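You operate a simulated robot arm through the tools that you are given. There is no shell and no other tool. Be economical: measure what you need, move in short steps, check, and stop when the job is done.

You are at the controls of a simulated robot arm. One attempt, no reset.

## Task
Pull the top drawer open.

The check looks at the end state, three seconds after you hand in, the way a careful person would. Anything else that was tipped, shoved, dropped, spilled or broken makes it a failure.

## Robot
A 7-joint arm with a two-finger parallel gripper, fixed in place. Base frame: the origin is at the foot of the arm, x ahead of it, y to its left, z up. Lengths are in mm, angles in degrees, forces in N, time in s.
Its first joint turns from -66.0 to 66.0 degrees. Payload 2.4 kg.
The TCP is the grasp point between the finger pads, 30 mm short of the fingertips. In the tool frame z runs along the fingers and y along their closing line. The gripper opens to 94 mm. The fingers are 28 mm wide and 10 mm thick; the gripper's body (50 by 96 mm) begins 55 mm behind the TCP.
Orientation is told as [roll, pitch, yaw] about the base's x, y, z axes, in that order, counted from this pose: with the fingers straight down and closing along the base's y, the tool's x points along the base's -x, its y along +y and its z along -z.

## Interface
- The arm moves only by the tool drive_tool. Its argument "steps" is a list of rows, each an object (a shift or turn left out is 0, a gripper value left out holds the last) with "translation": the shift along the base's x, y, z in mm, a list of three; "rotation": the turn, a rotation vector about the base's x, y, z in degrees, a list of three; "fingers": the closure, from 0 (fully open) to 1 (shut). In form: [{"translation": [tx, ty, tz], "rotation": [ax, ay, az], "fingers": fingers}, ...]. A call has 1 to 8 rows; each row shifts and turns the commanded pose from where the row before left it. Each row takes 0.2 s and may step no farther than 50 mm and 8.6 degrees from the row before; otherwise, or with a gripper value out of range, the whole call is refused. A pose out of reach is approached as far as the arm can. The call stops where the force on the tool passes 40 N (or 10 N more than at its start, if that is more) or the arm is blocked; 0.2 s more then pass. The fingers move at their own pace (about 153 mm/s each) and stop on an object; they squeeze with about 30 N. The grip force told is the motor's: it shows also when the fingers shut on nothing. Time passes only in rows, and 0.2 s behind the last, so rows that do not move let the fingers close. The reply holds the time, the measured pose of the TCP, the force on the tool along the base axes, the opening and the grip force, in the units named above and with some noise.
- Cameras (640 x 400 px; columns grow to the right, rows downward): "scene" is fixed at [28.5, 485.1, 1415.1]; the picture's right is [-0.75, -0.66, 0.00], its down [-0.53, 0.61, -0.59] and it looks along [0.39, -0.45, -0.80] (base axes); focal length 329 px, centre (320, 200). "wrist" rides on the gripper at [-37, 0, -58] in the tool frame; the picture's right is [0.00, -1.00, 0.00], its down [0.97, 0.00, -0.24] and it looks along [0.24, 0.00, 0.97] (tool axes); focal length 218 px, centre (320, 200).
- grab_frame(camera): a new picture of that camera. No time passes.
- probe_pixels(camera, pixels): for up to 12 pixels [column, row] of the newest picture of that camera ("zoom" is the newest enlarged one), the place [x, y, z] in the base frame of the surface seen there, good to about 2 mm. No time passes.
- inspect(camera, box): a new picture of the part [left, top, right, bottom] of that camera's present view, enlarged. No time passes.
- hand_in(): hands the job in; it is judged then, once.

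Work in short steps. Measure before you move; look again where a grasp or a placing could have gone wrong, and mend it. You have 60 turns and 26 pictures in all, those below and enlarged ones among them. Open the gripper and draw the arm clear of the work before you hand the job in, unless the task says otherwise; then end with one line.

The tools are called as name(argument=value, ...) on one line, values as JSON. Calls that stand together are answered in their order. drive_tool: Moves the arm, as the interface text tells. Its arguments: {"type":"object","properties":{"steps":{"type":"array","items":{"type":"object","properties":{"translation":{"type":"array","items":{"type":"number"}},"rotation":{"type":"array","items":{"type":"number"}},"fingers":{"type":"number"}}}}},"required":["steps"]} The other tools are called the same way: grab_frame (camera) takes a picture; probe_pixels (camera, pixels) gives the place of the surface under pixels of a picture; inspect (camera, box) takes an enlarged picture of a part of a camera's view; hand_in () hands the job in.

At the start:

```text
clock: 0.0
eef_pos: [406.4, 64.4, 996.9]
orientation: [0.0, 0.0, 0.0]
ft_force: [0.9, -0.2, -0.1]
finger_gap: 94.2
grip_force: 0.1
```

scene: 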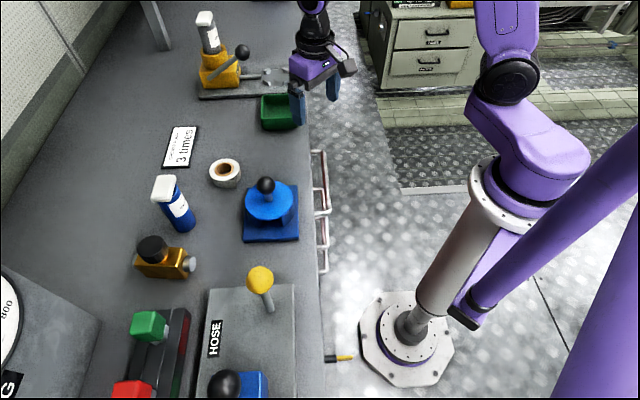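
wrist: 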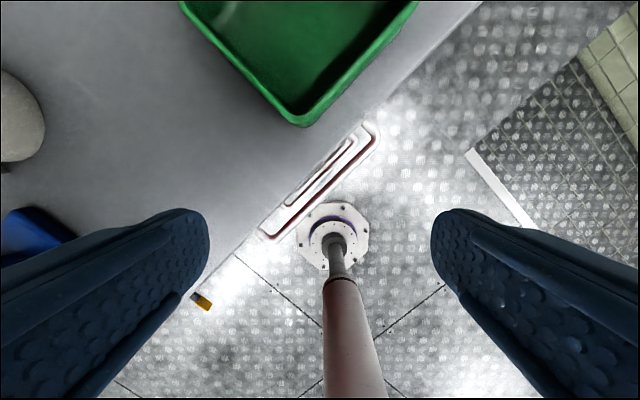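

I see rail-like handles on the bench front around scene (320,180) and (322,245). I'll enlarge that and probe.

inspect(camera="scene", box=[270, 120, 370, 290])

inspect(camera="wrist", box=[180, 100, 420, 320])

probe_pixels(camera="scene", pixels=[[325, 152], [328, 190], [324, 212], [325, 222], [328, 245], [325, 270], [315, 212], [308, 180], [312, 250], [309, 140], [322, 340], [420, 35]])

```text
2.35 times, centred on (320, 205) of scene
```

zoom: 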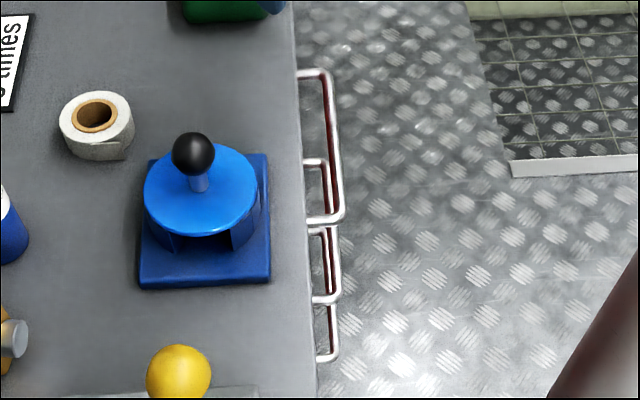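

```text
1.82 times, centred on (300, 210) of wrist
```

zoom: 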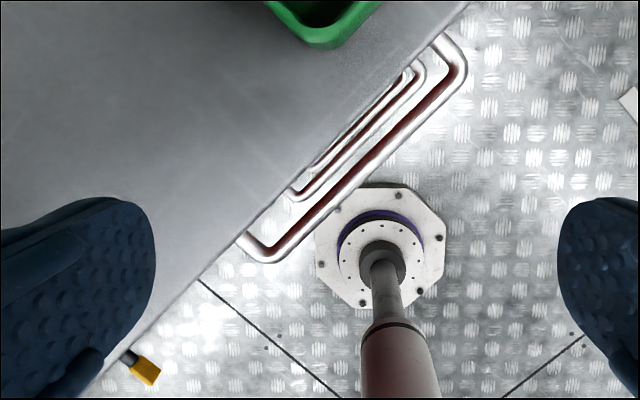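

```text
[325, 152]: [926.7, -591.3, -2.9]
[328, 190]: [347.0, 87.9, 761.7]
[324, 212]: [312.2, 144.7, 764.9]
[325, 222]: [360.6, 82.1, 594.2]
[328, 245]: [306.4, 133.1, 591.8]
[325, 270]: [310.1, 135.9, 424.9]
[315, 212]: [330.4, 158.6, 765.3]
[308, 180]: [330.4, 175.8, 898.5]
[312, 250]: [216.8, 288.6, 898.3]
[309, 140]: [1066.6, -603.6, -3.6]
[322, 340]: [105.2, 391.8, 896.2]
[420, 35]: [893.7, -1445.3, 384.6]
```

The bench top probes at z≈898, with three handles at z≈763, 593 and 425. I'll probe the top handle and bench edge in the wrist zoom to get exact geometry.

probe_pixels(camera="zoom", pixels=[[265, 256], [290, 240], [340, 190], [400, 134], [462, 72], [452, 42], [438, 40], [242, 238], [200, 200], [320, 42], [420, 75], [310, 190]])

probe_pixels(camera="scene", pixels=[[278, 97], [263, 97], [297, 128], [266, 183], [272, 238], [298, 240], [298, 185], [260, 278], [295, 290], [309, 152], [322, 153], [327, 205]])

```text
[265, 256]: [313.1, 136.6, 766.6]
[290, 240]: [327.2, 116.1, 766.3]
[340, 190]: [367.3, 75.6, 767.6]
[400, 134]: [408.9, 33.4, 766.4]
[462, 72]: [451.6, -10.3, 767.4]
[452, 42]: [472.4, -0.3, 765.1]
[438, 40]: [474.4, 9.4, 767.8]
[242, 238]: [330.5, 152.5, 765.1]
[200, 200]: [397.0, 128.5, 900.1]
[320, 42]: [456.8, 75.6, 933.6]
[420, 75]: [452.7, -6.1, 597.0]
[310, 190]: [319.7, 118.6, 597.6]
```

```text
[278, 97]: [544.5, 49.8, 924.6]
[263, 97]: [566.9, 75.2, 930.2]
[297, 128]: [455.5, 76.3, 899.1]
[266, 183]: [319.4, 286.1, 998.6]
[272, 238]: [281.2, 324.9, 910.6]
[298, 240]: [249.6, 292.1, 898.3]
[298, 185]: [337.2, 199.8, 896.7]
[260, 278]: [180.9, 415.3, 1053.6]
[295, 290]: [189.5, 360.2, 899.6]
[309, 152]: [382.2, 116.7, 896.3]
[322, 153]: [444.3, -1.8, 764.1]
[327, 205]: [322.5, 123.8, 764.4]
```

Top handle bar runs from (313,132) to (452,-8) at z≈762, parallel to the bench edge (x+y≈504) and about 44 mm out. I'll back off from the bench and yaw −45° so the fingers close across the bar, then narrow the fingers.

drive_tool(steps=[{"translation": [-30, -20, 0], "rotation": [0, 0, 0]}, {"translation": [-22, -13, 0], "rotation": [0, 0, -7.5], "fingers": 0.66}, {"rotation": [0, 0, -7.5]}, {"rotation": [0, 0, -7.5]}, {"rotation": [0, 0, -7.5]}, {"rotation": [0, 0, -7.5]}, {"rotation": [0, 0, -7.5]}])

```text
clock: 1.6
eef_pos: [353.5, 32.1, 996.8]
orientation: [0.0, 0.0, -45.1]
ft_force: [0.3, -0.5, 0.0]
finger_gap: 31.8
grip_force: 0.0
```

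Yaw is right and the opening is 32 mm. Now I tilt 20° so the body leans away from the bench, and lower partway.

drive_tool(steps=[{"rotation": [4.714, -4.714, 0]}, {"rotation": [4.714, -4.714, 0]}, {"rotation": [4.714, -4.714, 0]}, {"translation": [0, 0, -40]}, {"translation": [0, 0, -40]}, {"translation": [0, 0, -30]}])

grab_frame(camera="wrist")

grab_frame(camera="scene")

```text
clock: 3.0
eef_pos: [353.8, 34.0, 886.4]
orientation: [19.8, -0.1, -44.0]
ft_force: [1.4, -1.0, 1.2]
finger_gap: 32.0
grip_force: 0.0
```

```text
21 pictures are left
```

wrist: 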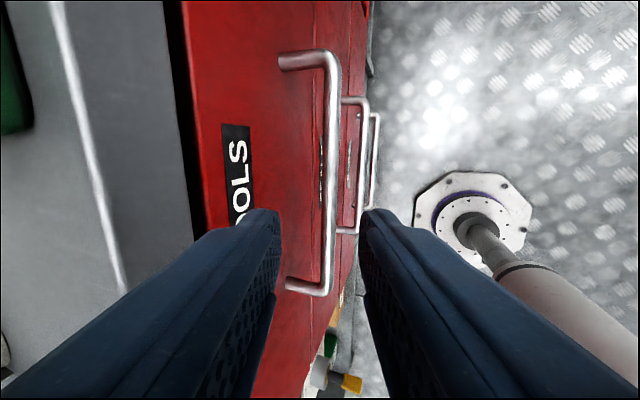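

```text
20 pictures are left
```

scene: 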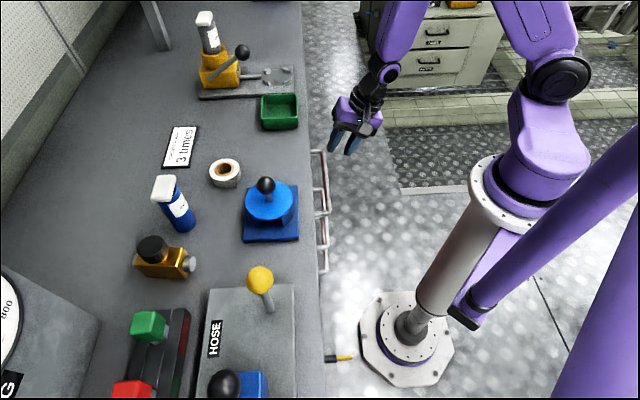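

The wrist view shows the red chest with the top handle between the fingers (bar at column ~330, rows 60–290). I'll probe the bar, the drawer face and the bench edge.

probe_pixels(camera="wrist", pixels=[[331, 80], [330, 150], [328, 200], [325, 270], [323, 290], [282, 62], [290, 283], [240, 100], [290, 150], [190, 100], [165, 100], [265, 300]])

```text
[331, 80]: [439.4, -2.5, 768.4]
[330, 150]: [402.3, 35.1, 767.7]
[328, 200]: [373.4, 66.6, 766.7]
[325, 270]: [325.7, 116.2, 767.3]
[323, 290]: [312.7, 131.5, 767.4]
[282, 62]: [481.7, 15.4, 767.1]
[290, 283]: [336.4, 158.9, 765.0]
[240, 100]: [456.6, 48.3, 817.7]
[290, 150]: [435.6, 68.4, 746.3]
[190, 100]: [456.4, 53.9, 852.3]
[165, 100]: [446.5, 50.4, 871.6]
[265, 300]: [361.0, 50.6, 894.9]
```

Bar centre is at x+y≈440, z≈761, and the face at x+y≈505, so the tool axis sits about 9 mm too far in. I'll correct that and descend along the tool axis until the bar is between the pads.

drive_tool(steps=[{"translation": [-4, -9, 0]}, {"translation": [7.6, 7.6, -29.5]}, {"translation": [7.6, 7.6, -29.5]}, {"translation": [5, 5, -19.6]}])

grab_frame(camera="wrist")

```text
clock: 4.0
eef_pos: [371.0, 43.5, 808.8]
orientation: [20.1, -0.1, -45.1]
ft_force: [0.8, -0.3, 0.0]
finger_gap: 31.9
grip_force: 0.1
```

```text
19 pictures are left
```

wrist: 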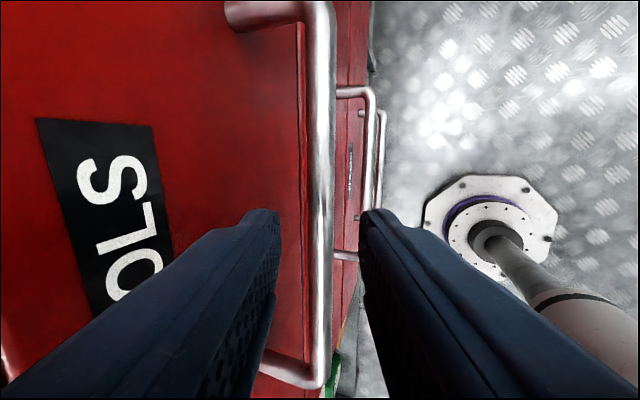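

The bar (column ~320) is centred between the fingers (tips at columns 280 and 362), just below the tips. I descend the last 40 mm along the axis.

drive_tool(steps=[{"translation": [5, 5, -20]}, {"translation": [5, 5, -20]}])

grab_frame(camera="wrist")

```text
clock: 4.6
eef_pos: [382.8, 53.2, 768.7]
orientation: [20.0, 0.0, -44.9]
ft_force: [-0.6, 0.1, 0.3]
finger_gap: 32.0
grip_force: 0.1
```

```text
18 pictures are left
```

wrist: 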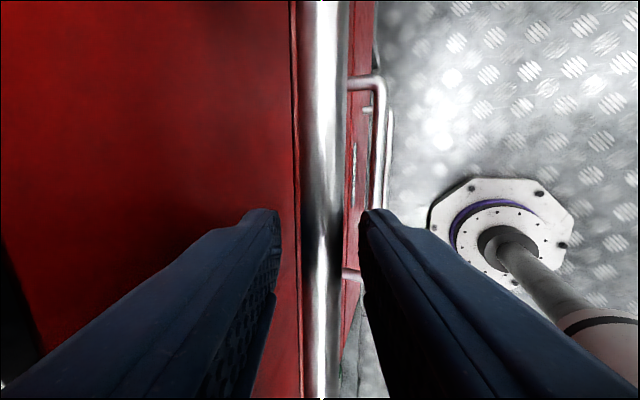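

The bar lies between the pads with no contact force. I close on it.

drive_tool(steps=[{"fingers": 1}, {"fingers": 1}, {"fingers": 1}])

```text
clock: 5.4
eef_pos: [383.2, 52.3, 768.1]
orientation: [19.9, 0.0, -45.0]
ft_force: [0.7, -1.4, -11.9]
finger_gap: 13.6
grip_force: 44.9
```

The grip is on the bar (13.6 mm opening, 45 N). I pull gently along the outward normal.

drive_tool(steps=[{"translation": [-5, -5, 0]}, {"translation": [-7, -7, 0]}, {"translation": [-10, -10, 0]}, {"translation": [-10, -10, 0]}])

```text
clock: 6.4
eef_pos: [349.5, 19.4, 768.9]
orientation: [19.6, 0.1, -45.1]
ft_force: [6.8, -7.6, -36.7]
finger_gap: 13.8
grip_force: 45.2
```

The drawer follows (about 47 mm), but the downward force has built up to 37 N, so I lower slightly to relieve it.

drive_tool(steps=[{"translation": [0, 0, -1]}, {"translation": [0, 0, 0]}])

grab_frame(camera="scene")

```text
clock: 7.0
eef_pos: [351.4, 21.5, 768.5]
orientation: [20.1, -0.1, -45.0]
ft_force: [5.1, -8.5, -7.8]
finger_gap: 13.8
grip_force: 45.4
```

```text
17 pictures are left
```

scene: 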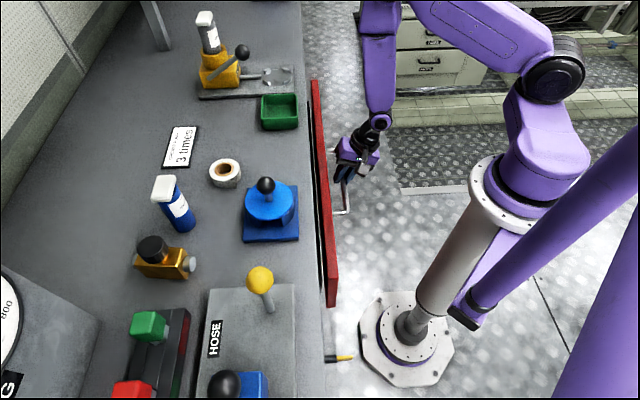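

The drawer's red front is clearly moving out (scene column ~320). I continue pulling in modest steps.

drive_tool(steps=[{"translation": [-8, -8, 0]}, {"translation": [-8, -8, 0]}, {"translation": [-8, -8, -0.5]}, {"translation": [-8, -8, 0]}])

probe_pixels(camera="scene", pixels=[[332, 300], [316, 85], [322, 180], [340, 212]])

```text
clock: 8.0
eef_pos: [319.9, -11.0, 769.1]
orientation: [20.2, -0.1, -44.9]
ft_force: [4.2, -1.3, 29.1]
finger_gap: 13.6
grip_force: 45.1
```

```text
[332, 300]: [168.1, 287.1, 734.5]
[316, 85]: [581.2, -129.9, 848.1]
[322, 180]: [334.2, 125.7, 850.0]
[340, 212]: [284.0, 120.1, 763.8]
```

About 90 mm open; vertical force is now +29 N, so I raise a hair and keep pulling.

drive_tool(steps=[{"translation": [0, 0, 0.5]}, {"translation": [-7, -7, 0]}, {"translation": [-7, -7, 0]}, {"translation": [-7, -7, 0]}, {"translation": [-7, -7, 0]}])

```text
clock: 9.2
eef_pos: [288.7, -39.6, 767.9]
orientation: [20.1, -0.1, -45.0]
ft_force: [5.7, -3.0, 37.9]
finger_gap: 13.8
grip_force: 44.9
```

Around 132 mm open and still smooth; vertical force +38 N, so I raise 1 mm and continue.

drive_tool(steps=[{"translation": [0, 0, 1]}, {"translation": [-7, -7, 0]}, {"translation": [-7, -7, 0]}, {"translation": [-7, -7, 0]}, {"translation": [-7, -7, 0]}])

grab_frame(camera="scene")

```text
clock: 10.4
eef_pos: [261.9, -67.1, 768.2]
orientation: [19.7, 0.1, -45.0]
ft_force: [2.6, 0.0, -31.8]
finger_gap: 13.5
grip_force: 44.9
```

```text
16 pictures are left
```

scene: 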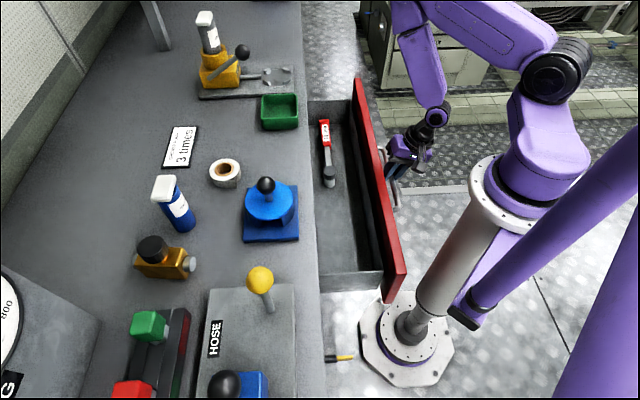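

Drawer is ~170 mm open with the contents undisturbed, and there's still room before the column. I pull a bit more, with a small lowering to relieve force.

drive_tool(steps=[{"translation": [0, 0, -0.7]}, {"translation": [-7, -7, 0]}, {"translation": [-7, -7, 0]}, {"translation": [-7, -7, 0]}, {"translation": [-7, -7, 0]}])

grab_frame(camera="scene")

```text
clock: 11.6
eef_pos: [235.8, -93.8, 768.7]
orientation: [20.2, 0.0, -45.0]
ft_force: [-2.1, -2.0, 2.3]
finger_gap: 13.3
grip_force: 44.9
stopped in row 5: the force on the tool passed its limit (the readings are from after the stop); the commanded pose is now the measured one
```

```text
15 pictures are left
```

scene: 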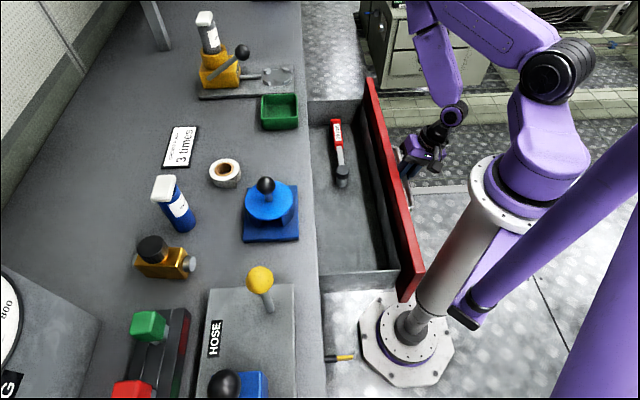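

About 208 mm open, and the force limit tripped. I'll test gently whether this is the end stop.

drive_tool(steps=[{"translation": [-4, -4, 0]}, {"translation": [-4, -4, 0]}, {"translation": [-4, -4, 0]}])

```text
clock: 12.0
eef_pos: [235.8, -93.6, 767.4]
orientation: [20.5, 0.0, -44.9]
ft_force: [-2.2, 0.4, 2.9]
finger_gap: 13.9
grip_force: 45.4
out of reach, approached as far as the arm can: row 1
stopped in row 1: the force on the tool passed its limit (the readings are from after the stop); the commanded pose is now the measured one
```

That is the arm's reach limit in this pose; the drawer stands ~208 mm open. I release slightly and retreat along the tool axis.

drive_tool(steps=[{"fingers": 0.66}, {"fingers": 0.66}])

grab_frame(camera="wrist")

```text
clock: 12.6
eef_pos: [235.9, -93.7, 767.9]
orientation: [20.5, -0.1, -44.9]
ft_force: [-0.5, 0.7, 0.7]
finger_gap: 32.0
grip_force: 0.0
```

```text
14 pictures are left
```

wrist: 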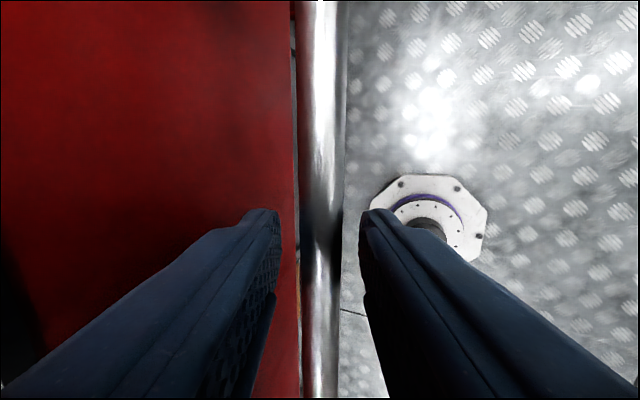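

Bar is free between the pads. I retreat up the tool axis, with a slight drift along the bar away from the base to stay in reach.

drive_tool(steps=[{"translation": [0, -5.1, 10]}, {"translation": [0, -5.1, 10]}, {"translation": [0, -5.1, 10]}, {"translation": [0, -5.1, 10]}, {"translation": [0, -5.1, 10]}])

```text
clock: 13.8
eef_pos: [259.0, -125.9, 794.5]
orientation: [20.5, 0.1, -44.9]
ft_force: [-0.7, -0.1, -0.7]
finger_gap: 32.0
grip_force: 0.0
out of reach, approached as far as the arm can: row 1, 2, 3, 4, 5
```

The arm slid along the bar rather than fully following the command, without contact force. I check the picture.

grab_frame(camera="wrist")

grab_frame(camera="scene")

```text
13 pictures are left
```

wrist: 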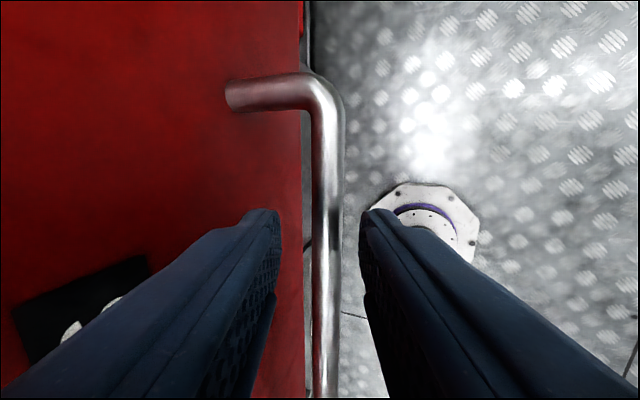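

```text
12 pictures are left
```

scene: 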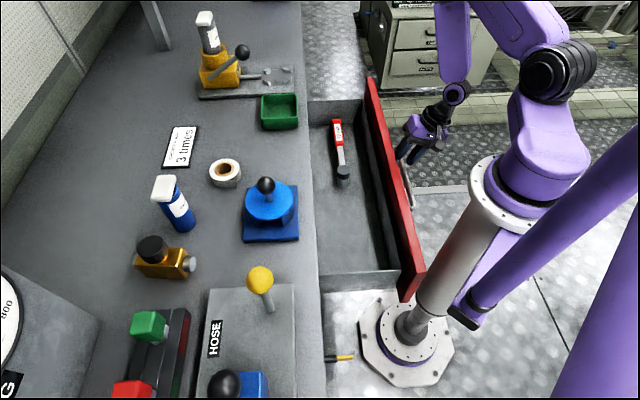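

Fingertips are nearly above the bar and still straddling it cleanly. I continue upward, drifting a little along the bar for reach.

drive_tool(steps=[{"translation": [6, -8, 6]}, {"translation": [4, -6, 8]}, {"translation": [0, -4, 10]}])

```text
clock: 14.6
eef_pos: [268.4, -144.6, 816.5]
orientation: [20.5, 0.0, -44.9]
ft_force: [0.3, 0.7, -0.3]
finger_gap: 31.8
grip_force: 0.1
```

Tips are now at z≈788, above the bar (767). I move up and away from the drawer.

drive_tool(steps=[{"translation": [0, -5, 25]}, {"translation": [0, -5, 35]}, {"translation": [0, -5, 40]}, {"translation": [0, -15, 40]}])

grab_frame(camera="scene")

```text
clock: 15.6
eef_pos: [293.1, -189.8, 948.5]
orientation: [20.5, -0.2, -45.1]
ft_force: [0.0, -0.7, -0.1]
finger_gap: 32.3
grip_force: 0.0
out of reach, approached as far as the arm can: row 1, 2, 3
```

```text
11 pictures are left
```

scene: 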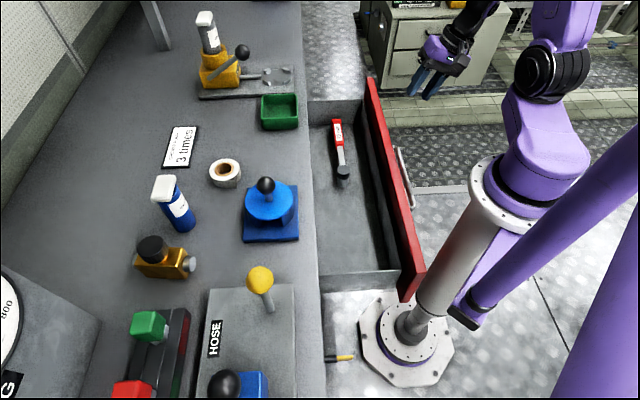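

The arm is clear and the drawer stays wide open with everything else in place. I open the gripper fully and let it settle.

drive_tool(steps=[{"fingers": 0}, {"fingers": 0}, {"fingers": 0}])

```text
clock: 16.4
eef_pos: [292.2, -188.9, 947.4]
orientation: [20.5, 0.1, -44.9]
ft_force: [-1.1, 0.3, -0.3]
finger_gap: 93.9
grip_force: 0.1
```

The gripper is open and the arm is clear, so I hand in.

hand_in()

```text
The job is handed in.
```

The top drawer is open by about 208 mm, as far as the arm could pull it from this grip, so I don't know whether that is its full travel; nothing else was disturbed in the last picture, and the gripper is open and clear.
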